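You operate a simulated robot arm through the tools that you are given. There is no shell and no other tool. Be economical: measure what you need, move in short steps, check, and stop when the job is done.

Carry out the task below with a simulated robot arm. There is one attempt and no reset: what you move stays moved.

TASK
On the wooden table, set the orange pot inside the purple one.
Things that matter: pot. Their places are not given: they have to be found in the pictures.

It is judged by the outcome, as a careful person would: the job done as asked, and still so three seconds after it is handed in. It fails if anything else is knocked over, pushed out of place, dropped, spilled or broken.

THE ROBOT
A 6-joint arm with a two-finger parallel gripper, fixed in place. Base frame: the origin is at the foot of the arm, x ahead of it, y to its left, z up; the work surface is at about z = 800. Lengths are in mm, angles in rad, forces in N, time in s.
With the tool pointing down near the work surface it reaches from about 260 to 680 mm from the base axis. Its first joint turns from -1.152 to 1.152 rad. Payload 2.9 kg.
Tool frame: the origin (TCP) lies between the finger pads and is the grasp point; the fingertips stand 30 mm ahead of it; z points along the fingers, y is the line along which they close. The gripper opens to 110 mm. The fingers are 20 mm wide and 10 mm thick; the gripper's body (48 by 112 mm) begins 55 mm behind the TCP.
Orientation is that of the tool frame in the base frame, as [roll, pitch, yaw] about the fixed x, y, z axes, in that order (R = Rz(yaw) Ry(pitch) Rx(roll)). With the fingers straight down and closing along the base's y, the tool's x points along the base's -x, its y along +y and its z along -z.

THE INTERFACE
- The arm moves only by the tool nudge_tool. Its argument "series" is a list of rows, each a list of 3 entries, a list of its own where there are three numbers: the shift along the base's x, y, z in units of 200 mm (1.0 is 200 mm), then the turn, a rotation vector about the base's x, y, z in units of 90 degrees (1.0 is 90 degrees), then the finger opening in mm, from 0 to 110. In form: [[[dx, dy, dz], [rx, ry, rz], hand], ...]. A call has 1 to 8 rows; each row is the pose to reach, as a shift and turn from the pose commanded when the call began. A call with a number of a shift or a turn outside -1 to 1 is refused whole. A row lasts 0.2 s, in which the tool goes at most 50 mm and 0.15 rad; a call with a longer step from one row to the next is refused whole, and so is a gripper value outside its range. A pose out of reach is approached as far as the arm can. The call stops where the force on the tool passes 40 N (or 10 N more than at its start, if that is more) or the arm is blocked; 0.2 s more then pass. The fingers move at their own pace (about 108 mm/s each) and stop on an object; they squeeze with about 36 N. The grip force told is the motor's: it shows also when the fingers shut on nothing. Time passes only in rows, and 0.2 s behind the last, so rows that repeat a pose let the fingers close. It gives the time, the measured TCP pose, the force on the tool (base axes), the opening and the grip force at its end, in the units of the frame above (readings bear some noise), and new pictures: "views" is both (left out), scene, wrist or none.
- Cameras (640 x 400 px; columns grow to the right, rows downward): "scene" is fixed at [72, 422.9, 1406.7]; the picture's right is [-0.83, -0.56, 0.00], its down [-0.20, 0.29, -0.94] and it looks along [0.52, -0.78, -0.35] (base axes); focal length 315 px, centre (320, 200). "wrist" rides on the gripper at [-36, 0, -57] in the tool frame; the picture's right is [0.00, -1.00, 0.00], its down [0.97, 0.00, -0.24] and it looks along [0.24, 0.00, 0.97] (tool axes); focal length 218 px, centre (320, 200).
- locate(camera, pixels): for up to 12 pixels [column, row] of the newest picture of that camera ("zoom" is the newest enlarged one), the place [x, y, z] in the base frame of the surface seen there, good to about 2 mm. No time passes.
- zoom(camera, box): a new picture of the part [left, top, right, bottom] of that camera's present view, enlarged. No time passes.
- hand_in(): hands the job in; it is judged then, once.

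Work in short steps. Measure before you move; look again where a grasp or a placing could have gone wrong, and mend it. You have 60 turns and 100 pictures in all, the two below and enlarged ones among them. Open the gripper and draw the arm clear of the work before you hand the job in, unless the task says otherwise; then end with one line.

The tools are called after "Emit:" by a JSON object that holds its "method" and its "body". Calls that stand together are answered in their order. nudge_tool: Moves the arm, as the interface text tells. Its arguments: {"type":"object","properties":{"series":{"type":"array"},"views":{"type":"string","enum":["both","scene","wrist","none"]}},"required":["series"]} The other tools are called the same way: locate (camera, pixels) gives the place of the surface under pixels of a picture; zoom (camera, box) takes an enlarged picture of a part of a camera's view; hand_in () hands the job in.

At the start:

```text
time: 0.0
eef_pos: [302.4, -300.6, 1181.3]
tcp_rot: [3.141, 0.0, 3.14]
force: [-0.5, -0.1, 0.1]
grip_width: 110.1
grasp_force: 0.0
```

scene: 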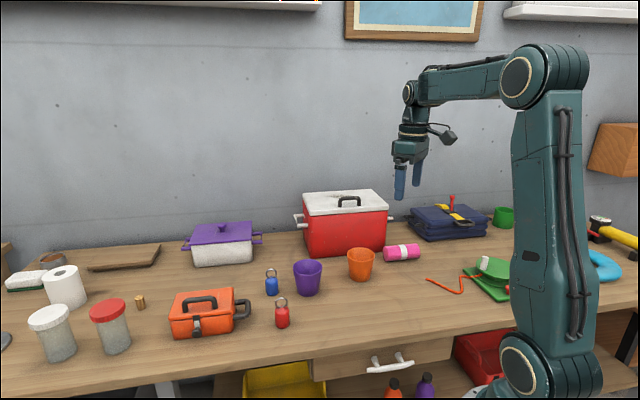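
wrist: 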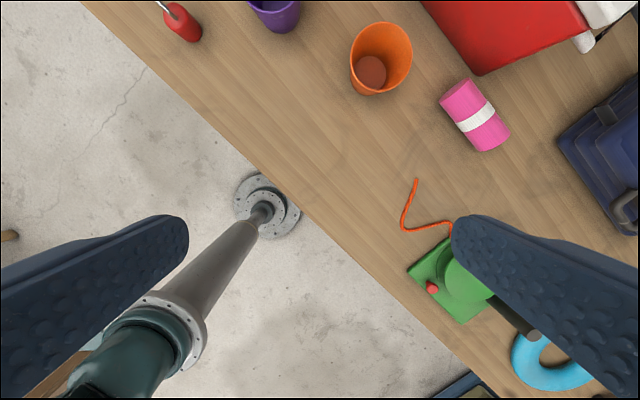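

The scene shows the purple pot near (307,277) and the orange one near (360,264). I'll zoom in to measure them.

Emit:
{"method": "zoom", "body": {"camera": "scene", "box": [250, 220, 430, 332]}}

Emit:
{"method": "locate", "body": {"camera": "scene", "pixels": [[293, 266], [322, 266], [307, 262], [308, 272], [308, 294], [347, 255], [374, 255], [360, 249], [361, 259], [361, 280], [335, 290], [310, 266]]}}

Emit:
{"method": "locate", "body": {"camera": "wrist", "pixels": [[351, 55], [411, 50], [385, 23], [372, 72], [372, 94], [250, 5], [298, 8], [275, 30]]}}

```text
3.56 times, centred on (340, 276) of scene
```

zoom: 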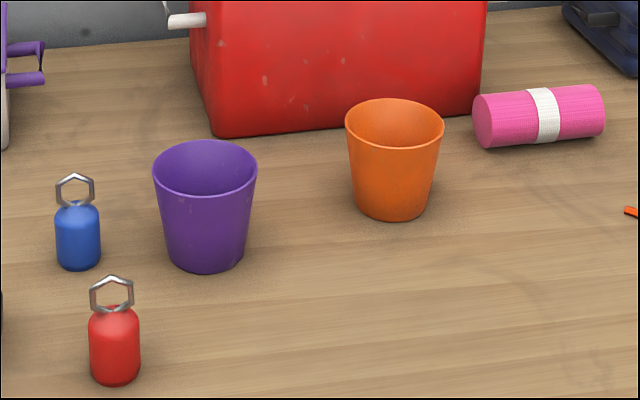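

```text
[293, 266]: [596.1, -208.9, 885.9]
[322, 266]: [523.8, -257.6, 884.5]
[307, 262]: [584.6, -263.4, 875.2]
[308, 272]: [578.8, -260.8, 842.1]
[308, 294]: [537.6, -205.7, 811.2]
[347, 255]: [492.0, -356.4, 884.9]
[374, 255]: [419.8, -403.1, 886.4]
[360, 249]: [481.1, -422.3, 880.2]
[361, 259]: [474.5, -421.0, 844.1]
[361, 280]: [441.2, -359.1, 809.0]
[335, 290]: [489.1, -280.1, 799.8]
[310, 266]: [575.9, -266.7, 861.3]
```

```text
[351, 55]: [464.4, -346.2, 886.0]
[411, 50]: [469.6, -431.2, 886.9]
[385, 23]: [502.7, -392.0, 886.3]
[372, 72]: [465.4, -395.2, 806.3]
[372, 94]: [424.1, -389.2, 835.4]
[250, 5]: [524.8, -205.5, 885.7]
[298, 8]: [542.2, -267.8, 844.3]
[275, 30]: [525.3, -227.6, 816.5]
```

Both pots are about 86 mm wide and high. Next I'll check how much room the neighbours leave, mainly the cooler, and refine the pot centres.

Emit:
{"method": "locate", "body": {"camera": "scene", "pixels": [[308, 255], [385, 250], [304, 212], [387, 212], [348, 198], [300, 217], [391, 218], [384, 254], [419, 248], [271, 270], [281, 298], [383, 190]]}}

Emit:
{"method": "locate", "body": {"camera": "zoom", "pixels": [[154, 164], [256, 166], [205, 141], [206, 195], [346, 122], [442, 125], [394, 99], [394, 147], [206, 272], [392, 220], [170, 150], [240, 150]]}}

```text
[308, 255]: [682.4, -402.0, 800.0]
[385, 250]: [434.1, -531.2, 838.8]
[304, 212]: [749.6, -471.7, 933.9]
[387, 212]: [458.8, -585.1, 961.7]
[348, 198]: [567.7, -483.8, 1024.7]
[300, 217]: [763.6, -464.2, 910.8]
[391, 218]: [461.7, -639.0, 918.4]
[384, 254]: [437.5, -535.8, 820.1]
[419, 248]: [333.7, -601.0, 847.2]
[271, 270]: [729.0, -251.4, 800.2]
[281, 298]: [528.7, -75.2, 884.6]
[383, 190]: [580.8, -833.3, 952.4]
```

```text
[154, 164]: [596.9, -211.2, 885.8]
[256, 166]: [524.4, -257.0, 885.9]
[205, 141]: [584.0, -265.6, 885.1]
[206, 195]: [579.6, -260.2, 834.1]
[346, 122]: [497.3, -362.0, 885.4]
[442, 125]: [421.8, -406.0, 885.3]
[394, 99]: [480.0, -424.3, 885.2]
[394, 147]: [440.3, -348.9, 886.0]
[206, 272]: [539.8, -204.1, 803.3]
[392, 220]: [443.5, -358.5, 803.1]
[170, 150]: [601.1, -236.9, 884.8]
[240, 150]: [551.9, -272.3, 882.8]
```

Orange's centre is about (460,-386) and purple's about (561,-235), with both rims at z≈886. The cooler is more than 80 mm clear. I'll move above the orange pot.

Emit:
{"method": "nudge_tool", "body": {"series": [[[0.131, -0.071, -0.15], [0, 0, 0], 110], [[0.263, -0.142, -0.3], [0, 0, 0], 110], [[0.394, -0.214, -0.45], [0, 0, 0], 110], [[0.525, -0.285, -0.6], [0, 0, 0], 110], [[0.657, -0.356, -0.75], [0, 0, 0], 110], [[0.788, -0.427, -0.9], [0, 0, 0], 110], [[0.788, -0.427, -0.9], [0, 0, 0], 110]]}}

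```text
time: 1.6
eef_pos: [458.8, -386.1, 1000.1]
tcp_rot: [3.14, 0.001, 3.141]
force: [0.0, -0.1, 0.7]
grip_width: 109.8
grasp_force: 0.1
```

scene: 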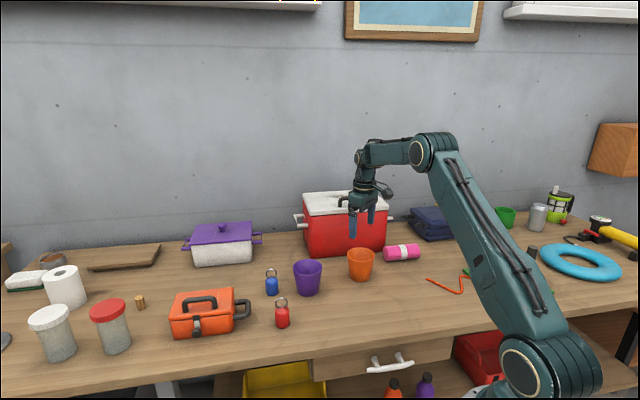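
wrist: 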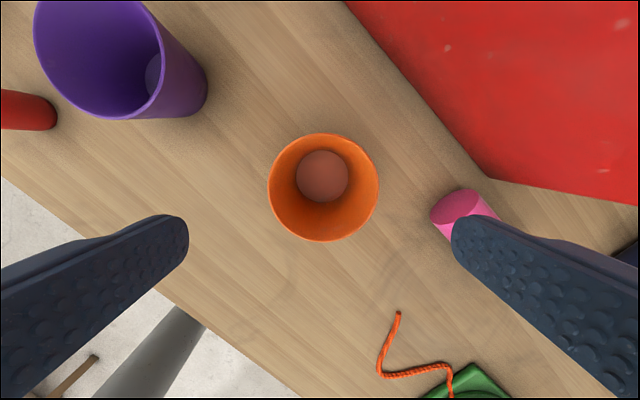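

The orange rim appears at columns 268–379, rows 132–242. I'll measure both rims from here.

Emit:
{"method": "locate", "body": {"camera": "wrist", "pixels": [[270, 187], [377, 187], [323, 134], [323, 240], [36, 35], [160, 65], [105, 117], [45, 70], [60, 98], [140, 105], [465, 190], [437, 215]]}}

```text
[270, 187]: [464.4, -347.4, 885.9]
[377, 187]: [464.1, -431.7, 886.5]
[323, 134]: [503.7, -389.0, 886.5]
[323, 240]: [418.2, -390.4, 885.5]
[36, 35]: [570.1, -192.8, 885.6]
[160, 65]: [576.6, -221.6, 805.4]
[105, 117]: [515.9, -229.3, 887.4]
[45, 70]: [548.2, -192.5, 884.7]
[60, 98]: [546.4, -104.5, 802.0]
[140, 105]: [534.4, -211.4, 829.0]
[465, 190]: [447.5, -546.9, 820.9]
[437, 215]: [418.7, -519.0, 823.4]
```

Orange's centre refines to (461,-389.5). I'll descend so the fingertips sit about 14 mm below the rim, then close.

Emit:
{"method": "nudge_tool", "body": {"series": [[[0.01, -0.0175, 0], [0, 0, 0], 110], [[0.01, -0.0175, -0.2], [0, 0, 0], 110], [[0.01, -0.0175, -0.35], [0, 0, 0], 110], [[0.01, -0.0175, -0.495], [0, 0, 0], 110], [[0.01, -0.0175, -0.495], [0, 0, 0], 110]]}}

```text
time: 2.8
eef_pos: [461.6, -388.4, 901.1]
tcp_rot: [3.141, -0.001, -3.14]
force: [-0.9, -0.8, 0.8]
grip_width: 110.1
grasp_force: 0.0
```

scene: 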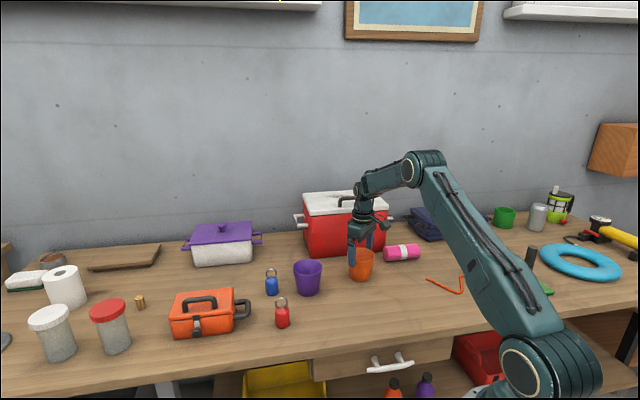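
wrist: 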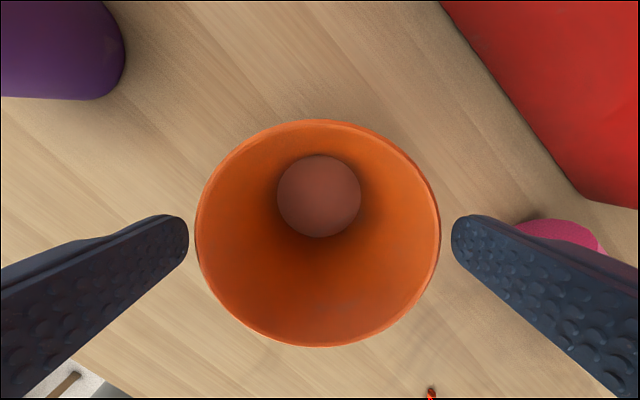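

The fingers straddle the rim and are centred. Now I'll close.

Emit:
{"method": "nudge_tool", "body": {"series": [[[0, 0, 0], [0, 0, 0], 90], [[0, 0, 0], [0, 0, 0], 75], [[0, 0, 0], [0, 0, 0], 75], [[0, 0, 0], [0, 0, 0], 75]]}}

```text
time: 3.8
eef_pos: [460.4, -388.0, 901.7]
tcp_rot: [-3.14, 0.0, 3.141]
force: [0.7, 0.8, 1.0]
grip_width: 86.4
grasp_force: 35.7
```

scene: 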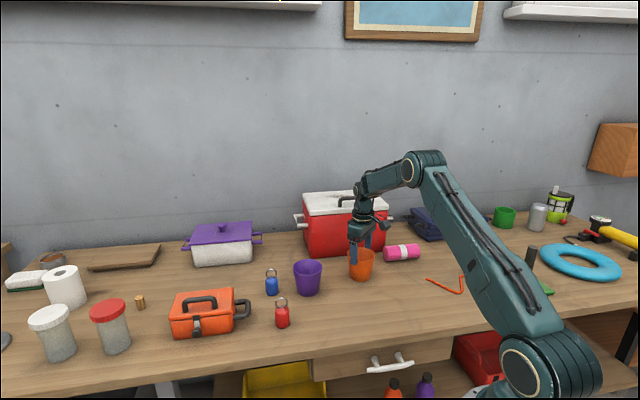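
wrist: 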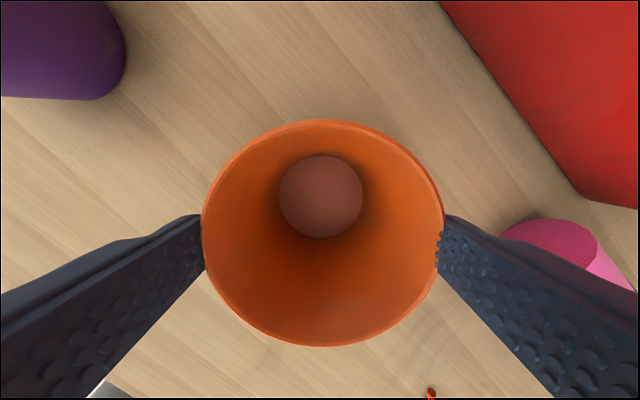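

The grip holds at 86 mm with 36 N. I'll lift about 120 mm, slowly at first.

Emit:
{"method": "nudge_tool", "body": {"series": [[[0, 0, 0.03], [0, 0, 0], 75], [[0, 0, 0.1], [0, 0, 0], 75], [[0, 0, 0.22], [0, 0, 0], 75], [[0, 0, 0.36], [0, 0, 0], 75], [[0, 0, 0.5], [0, 0, 0], 75], [[0, 0, 0.6], [0, 0, 0], 75], [[0, 0, 0.6], [0, 0, 0], 75]]}}

```text
time: 5.4
eef_pos: [460.7, -390.6, 1021.6]
tcp_rot: [-3.141, -0.001, 3.141]
force: [0.5, 0.6, -0.1]
grip_width: 75.0
grasp_force: 0.0
```

scene: 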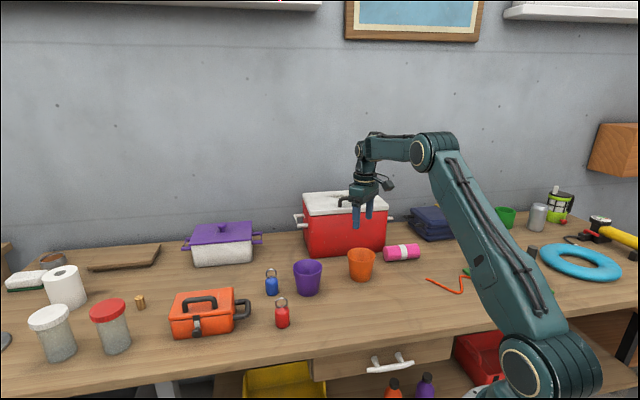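
wrist: 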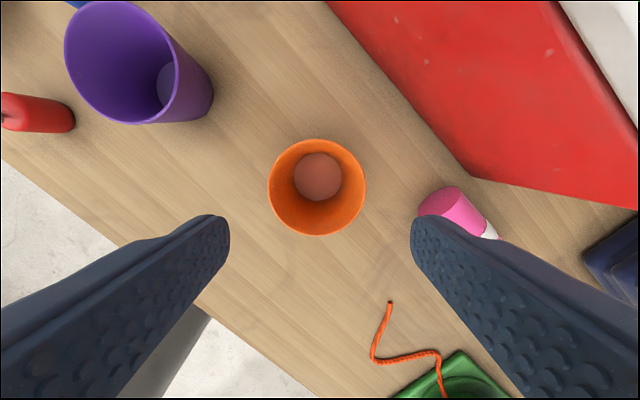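

The pot slipped out of the shallow grip, but it is still standing upright where it was. I'll reopen, go deeper with the pads centred on the rim at z≈884, and close again.

Emit:
{"method": "nudge_tool", "body": {"series": [[[0, 0, 0], [0, 0, 0], 110], [[0, 0, -0.1], [0, 0, 0], 110], [[0, 0, -0.3], [0, 0, 0], 110], [[0, 0, -0.5], [0, 0, 0], 110], [[0, 0, -0.69], [0, 0, 0], 110], [[0, 0, -0.69], [0, 0, 0], 75], [[0, 0, -0.69], [0, 0, 0], 70], [[0, 0, -0.69], [0, 0, 0], 70]]}}

```text
time: 7.2
eef_pos: [460.6, -390.2, 882.7]
tcp_rot: [-3.141, 0.001, 3.141]
force: [0.4, -1.0, 0.0]
grip_width: 86.1
grasp_force: 35.0
```

scene: 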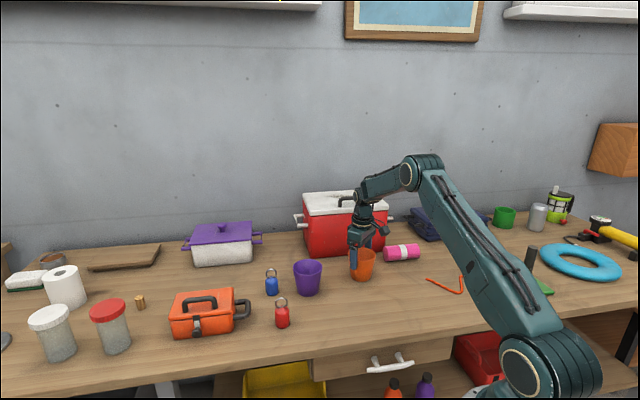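
wrist: 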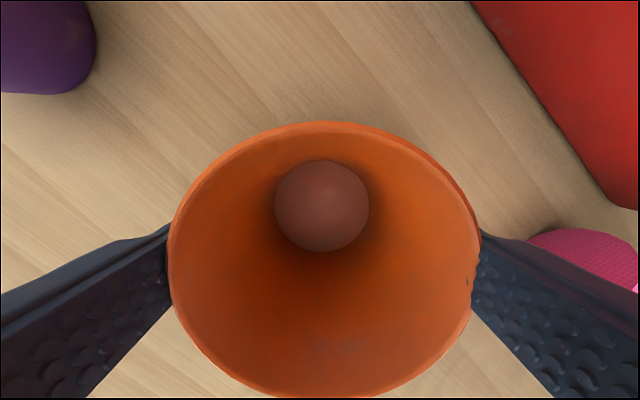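

It is gripped deeper now. I'll do a short slow lift to test it.

Emit:
{"method": "nudge_tool", "body": {"series": [[[0, 0, 0.01], [0, 0, 0], 70], [[0, 0, 0.03], [0, 0, 0], 70], [[0, 0, 0.06], [0, 0, 0], 70], [[0, 0, 0.1], [0, 0, 0], 70]]}}

```text
time: 8.2
eef_pos: [460.1, -389.9, 904.3]
tcp_rot: [3.14, 0.0, 3.141]
force: [-1.4, -0.3, -1.2]
grip_width: 85.8
grasp_force: 36.1
```

scene: 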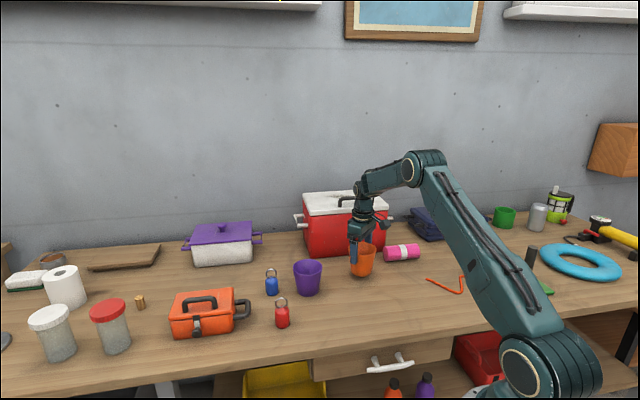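
wrist: 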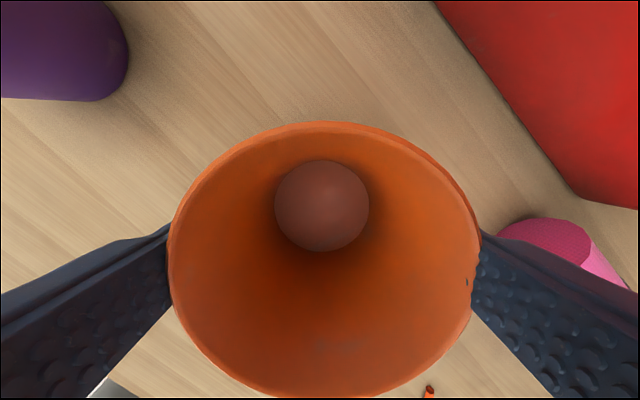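

It's holding: the pot hasn't moved in the wrist view while the TCP rose 21 mm. I'll lift to z≈1010.

Emit:
{"method": "nudge_tool", "body": {"series": [[[0, 0, 0.05], [0, 0, 0], 70], [[0, 0, 0.15], [0, 0, 0], 70], [[0, 0, 0.25], [0, 0, 0], 70], [[0, 0, 0.35], [0, 0, 0], 70], [[0, 0, 0.45], [0, 0, 0], 70], [[0, 0, 0.53], [0, 0, 0], 70]]}}

```text
time: 9.6
eef_pos: [460.0, -388.3, 1009.0]
tcp_rot: [-3.141, 0.001, -3.14]
force: [-0.5, 0.8, -0.6]
grip_width: 86.1
grasp_force: 36.1
```

scene: 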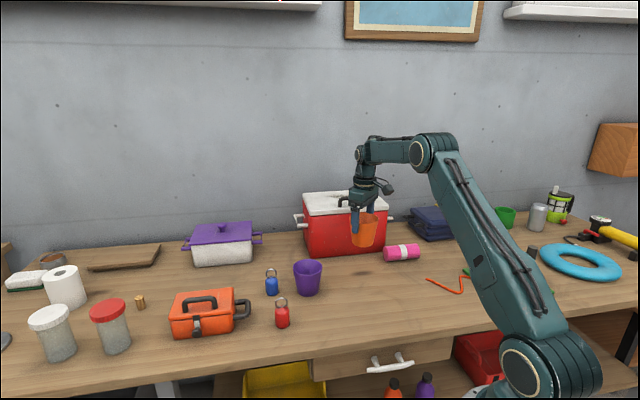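
wrist: 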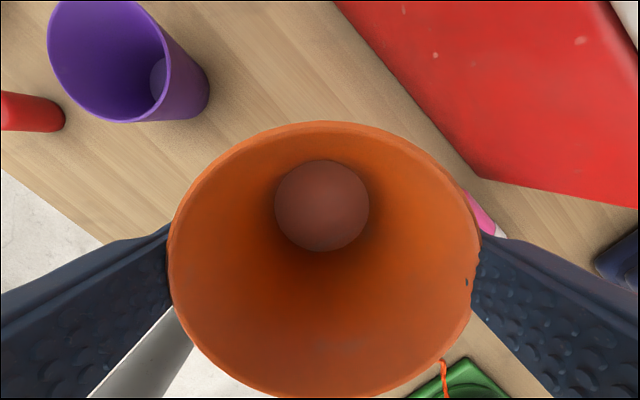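

The pot is held aloft. I'll re-measure the purple rim from both cameras to get a precise centre.

Emit:
{"method": "locate", "body": {"camera": "wrist", "pixels": [[49, 40], [58, 12], [56, 70], [80, 104], [115, 121], [150, 113], [166, 85], [168, 65], [140, 8], [63, 85], [52, 25], [130, 121]]}}

Emit:
{"method": "zoom", "body": {"camera": "scene", "box": [270, 250, 350, 300]}}

```text
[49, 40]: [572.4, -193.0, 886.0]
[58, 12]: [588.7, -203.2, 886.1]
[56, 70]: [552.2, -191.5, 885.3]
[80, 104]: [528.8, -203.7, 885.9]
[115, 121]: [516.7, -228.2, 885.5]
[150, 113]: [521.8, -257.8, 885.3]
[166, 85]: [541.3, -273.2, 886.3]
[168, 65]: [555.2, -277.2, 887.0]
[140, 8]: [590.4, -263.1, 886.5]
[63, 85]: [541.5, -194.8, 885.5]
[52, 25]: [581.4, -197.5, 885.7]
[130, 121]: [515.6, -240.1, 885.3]
```

```text
8.00 times, centred on (310, 275) of scene
```

zoom: 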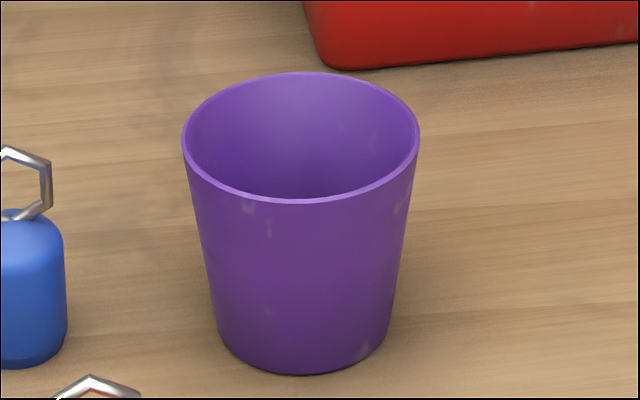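

The purple centre fits at (558.8,-234.5) with r≈43. I'll carry the pot over it at the present height, where its bottom at z≈927 is clear.

Emit:
{"method": "nudge_tool", "body": {"series": [[[0.05, 0.08, 0], [0, 0, 0], 70], [[0.147, 0.232, 0], [0, 0, 0], 70], [[0.245, 0.387, 0], [0, 0, 0], 70], [[0.342, 0.542, 0], [0, 0, 0], 70], [[0.44, 0.696, 0], [0, 0, 0], 70], [[0.489, 0.774, 0], [0, 0, 0], 70], [[0.489, 0.774, 0], [0, 0, 0], 70]]}}

Emit:
{"method": "zoom", "body": {"camera": "scene", "box": [230, 180, 390, 300]}}

```text
time: 11.2
eef_pos: [559.5, -232.2, 1011.0]
tcp_rot: [3.14, 0.001, -3.14]
force: [-0.9, 0.2, -0.8]
grip_width: 85.7
grasp_force: 36.5
```

scene: 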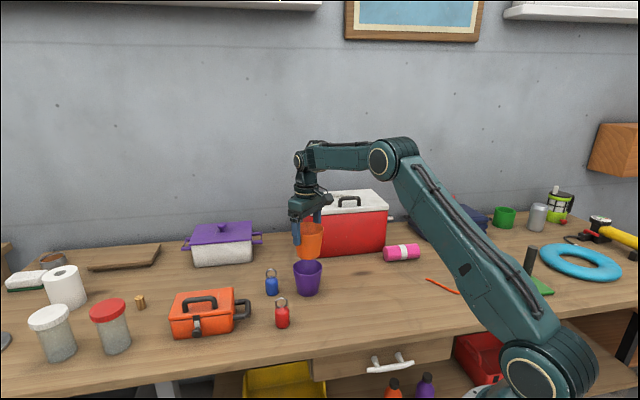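
wrist: 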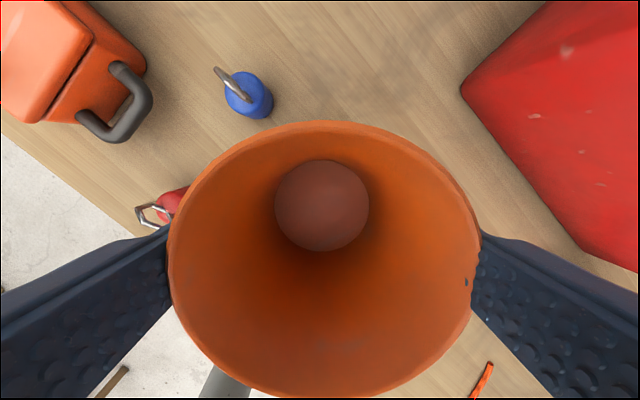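

```text
3.33 times, centred on (310, 240) of scene
```

zoom: 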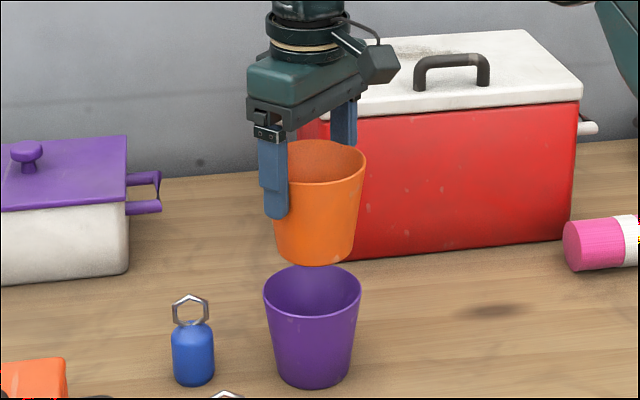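

I'll check the held pot's actual centre before lowering.

Emit:
{"method": "locate", "body": {"camera": "wrist", "pixels": [[170, 250], [479, 250], [322, 122], [322, 396], [240, 145], [410, 147]]}}

```text
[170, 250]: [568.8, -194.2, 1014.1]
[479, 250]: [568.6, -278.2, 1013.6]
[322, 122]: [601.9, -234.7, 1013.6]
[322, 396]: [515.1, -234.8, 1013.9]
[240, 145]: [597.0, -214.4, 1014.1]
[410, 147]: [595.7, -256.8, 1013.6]
```

The held pot's centre is (558.7,-235.5), within 1 mm of the purple one. I'll lower it 89 mm so the fingertips stop just above the purple rim.

Emit:
{"method": "nudge_tool", "body": {"series": [[[0, 0.004, -0.08], [0, 0, 0], 70], [[0, 0.004, -0.16], [0, 0, 0], 70], [[0, 0.004, -0.24], [0, 0, 0], 70], [[0, 0.004, -0.31], [0, 0, 0], 70], [[0, 0.004, -0.37], [0, 0, 0], 70], [[0, 0.004, -0.41], [0, 0, 0], 70], [[0, 0.004, -0.445], [0, 0, 0], 70], [[0, 0.004, -0.445], [0, 0, 0], 70]]}}

Emit:
{"method": "zoom", "body": {"camera": "scene", "box": [250, 220, 370, 310]}}

```text
time: 13.0
eef_pos: [559.2, -233.7, 921.0]
tcp_rot: [-3.141, 0.0, 3.141]
force: [-0.7, 0.0, -0.8]
grip_width: 85.7
grasp_force: 36.0
```

scene: 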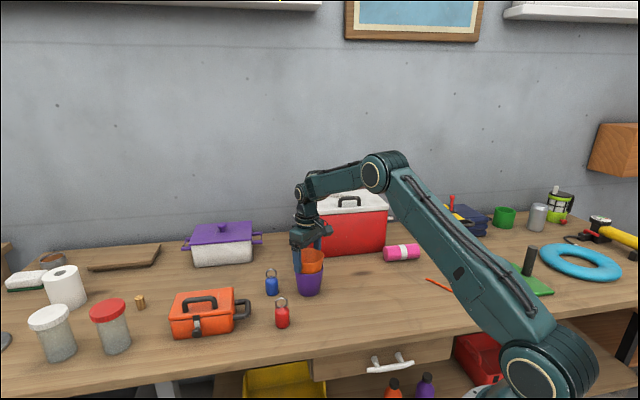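
wrist: 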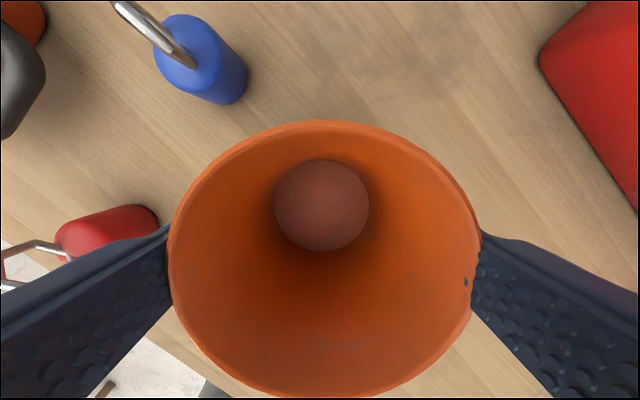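

```text
4.44 times, centred on (310, 265) of scene
```

zoom: 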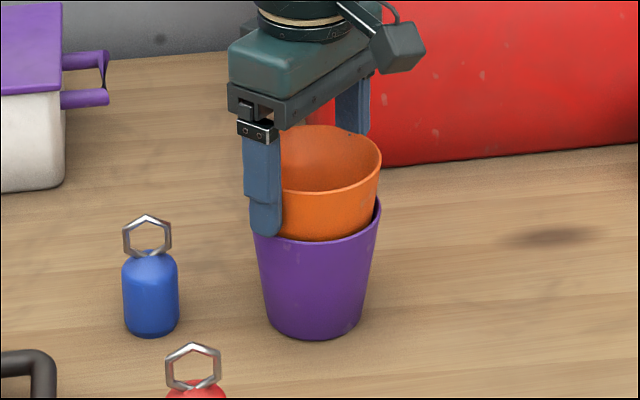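

The pots are concentric with no contact, and the fingertips are about 4 mm above the purple rim. I'll lower 3 mm more and open gently so the orange pot slides down the cone.

Emit:
{"method": "nudge_tool", "body": {"series": [[[0, 0, -0.015], [0, 0, 0], 70], [[0, 0, -0.015], [0, 0, 0], 84], [[0, 0, -0.015], [0, 0, 0], 86], [[0, 0, -0.015], [0, 0, 0], 88], [[0, 0, -0.015], [0, 0, 0], 92], [[0, 0, -0.015], [0, 0, 0], 96]]}}

Emit:
{"method": "zoom", "body": {"camera": "scene", "box": [250, 220, 370, 310]}}

```text
time: 14.4
eef_pos: [558.3, -233.5, 917.7]
tcp_rot: [-3.141, -0.001, 3.141]
force: [0.3, -0.4, -0.3]
grip_width: 96.3
grasp_force: 0.0
```

scene: 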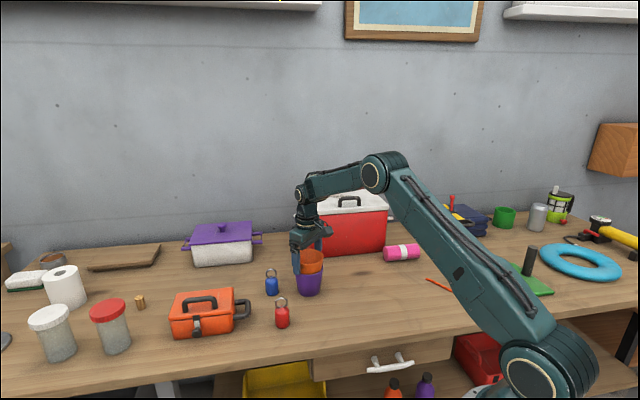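
wrist: 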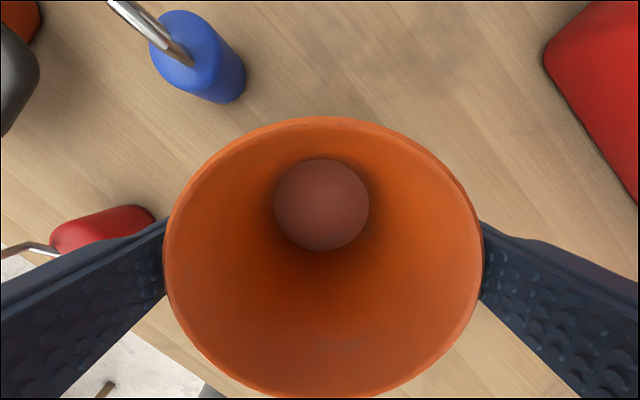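

```text
4.44 times, centred on (310, 265) of scene
```

zoom: 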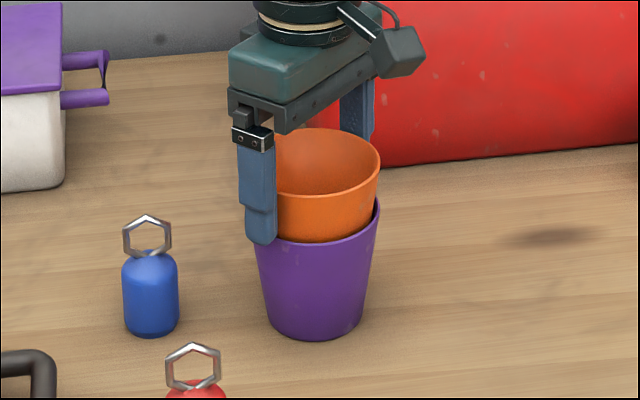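

The orange pot came to rest with hardly any drop. I'll measure its rim height and level.

Emit:
{"method": "locate", "body": {"camera": "wrist", "pixels": [[167, 250], [480, 250], [322, 119], [322, 396], [240, 140], [322, 205]]}}

Emit:
{"method": "locate", "body": {"camera": "zoom", "pixels": [[377, 160], [325, 130], [330, 194], [377, 205], [325, 243]]}}

```text
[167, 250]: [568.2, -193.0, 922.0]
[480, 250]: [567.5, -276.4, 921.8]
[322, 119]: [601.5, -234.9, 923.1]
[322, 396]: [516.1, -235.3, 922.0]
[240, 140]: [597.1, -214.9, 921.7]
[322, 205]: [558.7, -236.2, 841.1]
```

```text
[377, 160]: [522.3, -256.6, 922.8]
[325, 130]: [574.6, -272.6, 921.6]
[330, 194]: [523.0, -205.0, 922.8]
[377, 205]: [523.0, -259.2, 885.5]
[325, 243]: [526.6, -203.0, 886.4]
```

It rests level with its rim at z=922, so 50 mm of it is inside. I'll check whether that is fully seated by backing off and looking closely.

Emit:
{"method": "nudge_tool", "body": {"series": [[[0, 0, -0.015], [0, 0, 0], 110], [[0, 0, 0.03], [0, 0, 0], 110], [[0, 0, 0.2], [0, 0, 0], 110], [[0, 0, 0.4], [0, 0, 0], 110], [[0, 0, 0.5], [0, 0, 0], 110], [[0, 0, 0.5], [0, 0, 0], 110]]}}

Emit:
{"method": "zoom", "body": {"camera": "scene", "box": [270, 240, 350, 300]}}

```text
time: 15.8
eef_pos: [559.0, -234.1, 1018.0]
tcp_rot: [-3.141, 0.0, -3.141]
force: [-0.2, -0.5, 0.9]
grip_width: 109.7
grasp_force: 0.1
```

scene: 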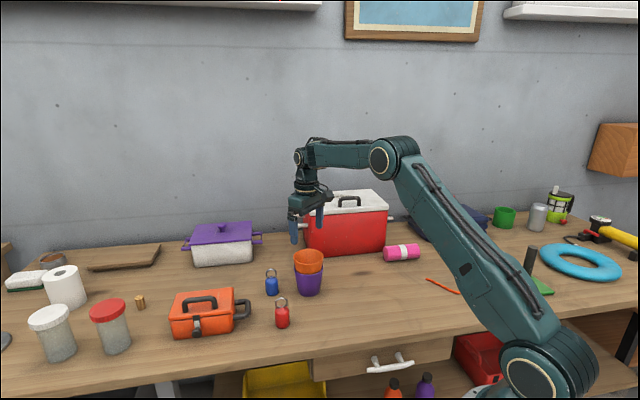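
wrist: 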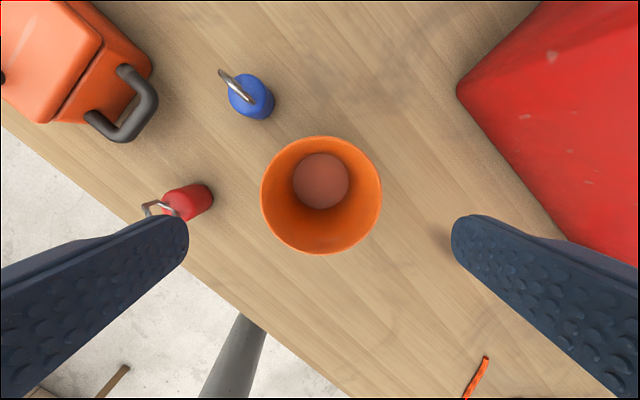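

```text
6.67 times, centred on (310, 270) of scene
```

zoom: 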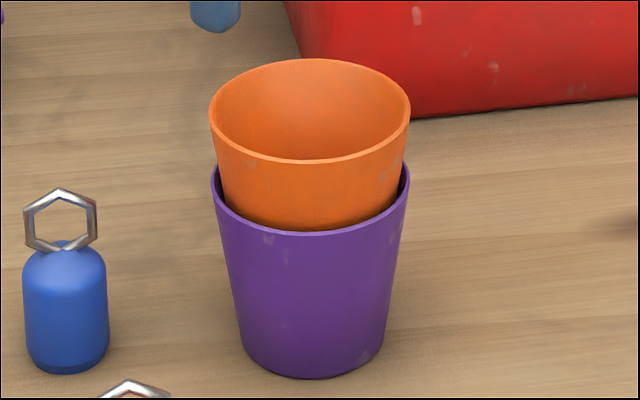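

It looks level, concentric and stable. I'll check that it's fully seated with a gentle, symmetric press of the two fingertips on its rim (z≈922, opening 74), approaching first.

Emit:
{"method": "nudge_tool", "body": {"series": [[[0, 0, 0], [0, 0, 0], 74], [[0, 0, -0.1], [0, 0, 0], 74], [[0, 0, -0.2], [0, 0, 0], 74], [[0, 0, -0.28], [0, 0, 0], 74], [[0, 0, -0.31], [0, 0, 0], 74], [[0, 0, -0.32], [0, 0, 0], 74], [[0, 0, -0.325], [0, 0, 0], 74], [[0, 0, -0.33], [0, 0, 0], 74]], "views": "wrist"}}

```text
time: 17.6
eef_pos: [559.4, -232.9, 951.9]
tcp_rot: [-3.142, 0.0, -3.141]
force: [-0.3, -0.6, -0.4]
grip_width: 74.0
grasp_force: 0.0
```

wrist: 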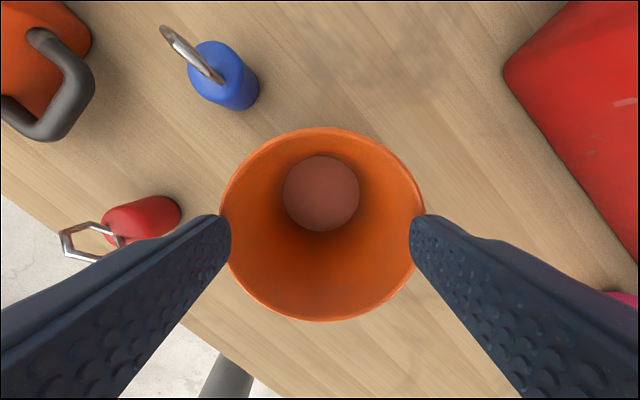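

The tips are right on the rim, evenly at both sides, with no force yet. I'll press down in 1 mm steps.

Emit:
{"method": "nudge_tool", "body": {"series": [[[0, 0, -0.005], [0, 0, 0], 74], [[0, 0, -0.01], [0, 0, 0], 74], [[0, 0, -0.015], [0, 0, 0], 74], [[0, 0, -0.02], [0, 0, 0], 74]], "views": "wrist"}}

```text
time: 18.6
eef_pos: [558.9, -232.6, 949.2]
tcp_rot: [-3.139, 0.005, -3.141]
force: [-2.6, 1.3, 18.0]
grip_width: 74.2
grasp_force: 0.0
```

wrist: 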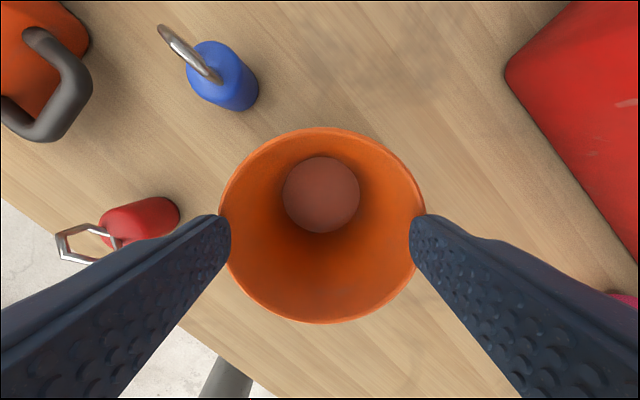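

At 18 N it doesn't go any deeper, so it is firmly seated. I'll retreat straight up and check the result.

Emit:
{"method": "nudge_tool", "body": {"series": [[[0, 0, 0.02], [0, 0, 0], 74], [[0, 0, 0.1], [0, 0, 0], 74], [[0, 0, 0.3], [0, 0, 0], 110], [[0, 0, 0.5], [0, 0, 0], 110], [[-0.15, 0, 0.65], [0, 0, 0], 110], [[-0.3, 0, 0.8], [0, 0, 0], 110], [[-0.45, 0, 0.9], [0, 0, 0], 110], [[-0.45, 0, 0.9], [0, 0, 0], 110]], "views": "scene"}}

Emit:
{"method": "zoom", "body": {"camera": "scene", "box": [250, 220, 370, 310]}}

Emit:
{"method": "locate", "body": {"camera": "zoom", "pixels": [[247, 160], [376, 160], [312, 133], [312, 193]]}}

```text
time: 20.4
eef_pos: [468.8, -234.6, 1126.5]
tcp_rot: [-3.141, 0.0, -3.141]
force: [-0.7, 1.3, 0.2]
grip_width: 110.0
grasp_force: 0.1
```

scene: 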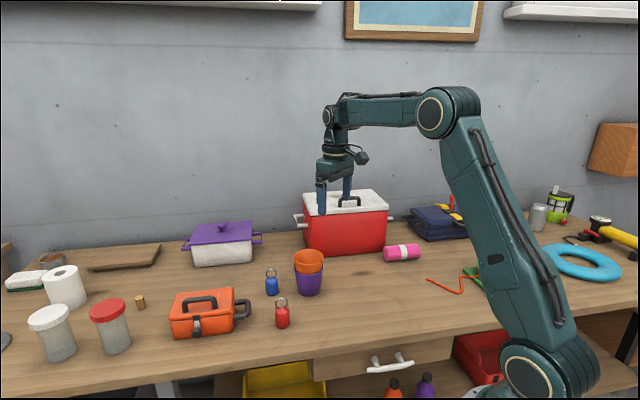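

```text
4.44 times, centred on (310, 265) of scene
```

zoom: 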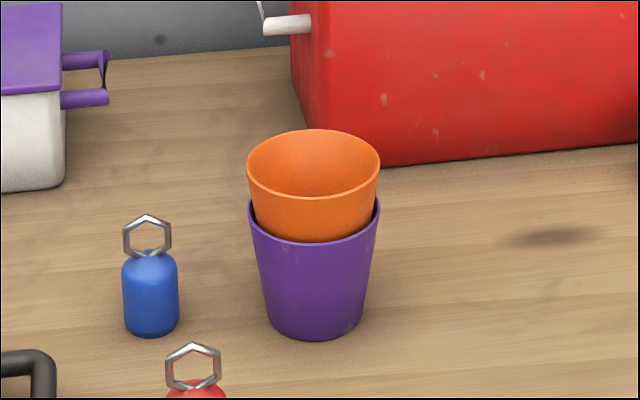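

```text
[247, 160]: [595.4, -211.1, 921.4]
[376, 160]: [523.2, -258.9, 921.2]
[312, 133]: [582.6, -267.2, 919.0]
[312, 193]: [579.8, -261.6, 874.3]
```

The orange pot sits level and seated in the purple one, nothing around it has moved, and the arm is clear. I'm handing it in.

Emit:
{"method": "hand_in", "body": {}}

```text
The job is handed in.
```

The orange pot is sitting level inside the purple one, with about 50 mm of its 86 mm height inside; it went no deeper under an 18 N press, and nothing else on the table was disturbed.
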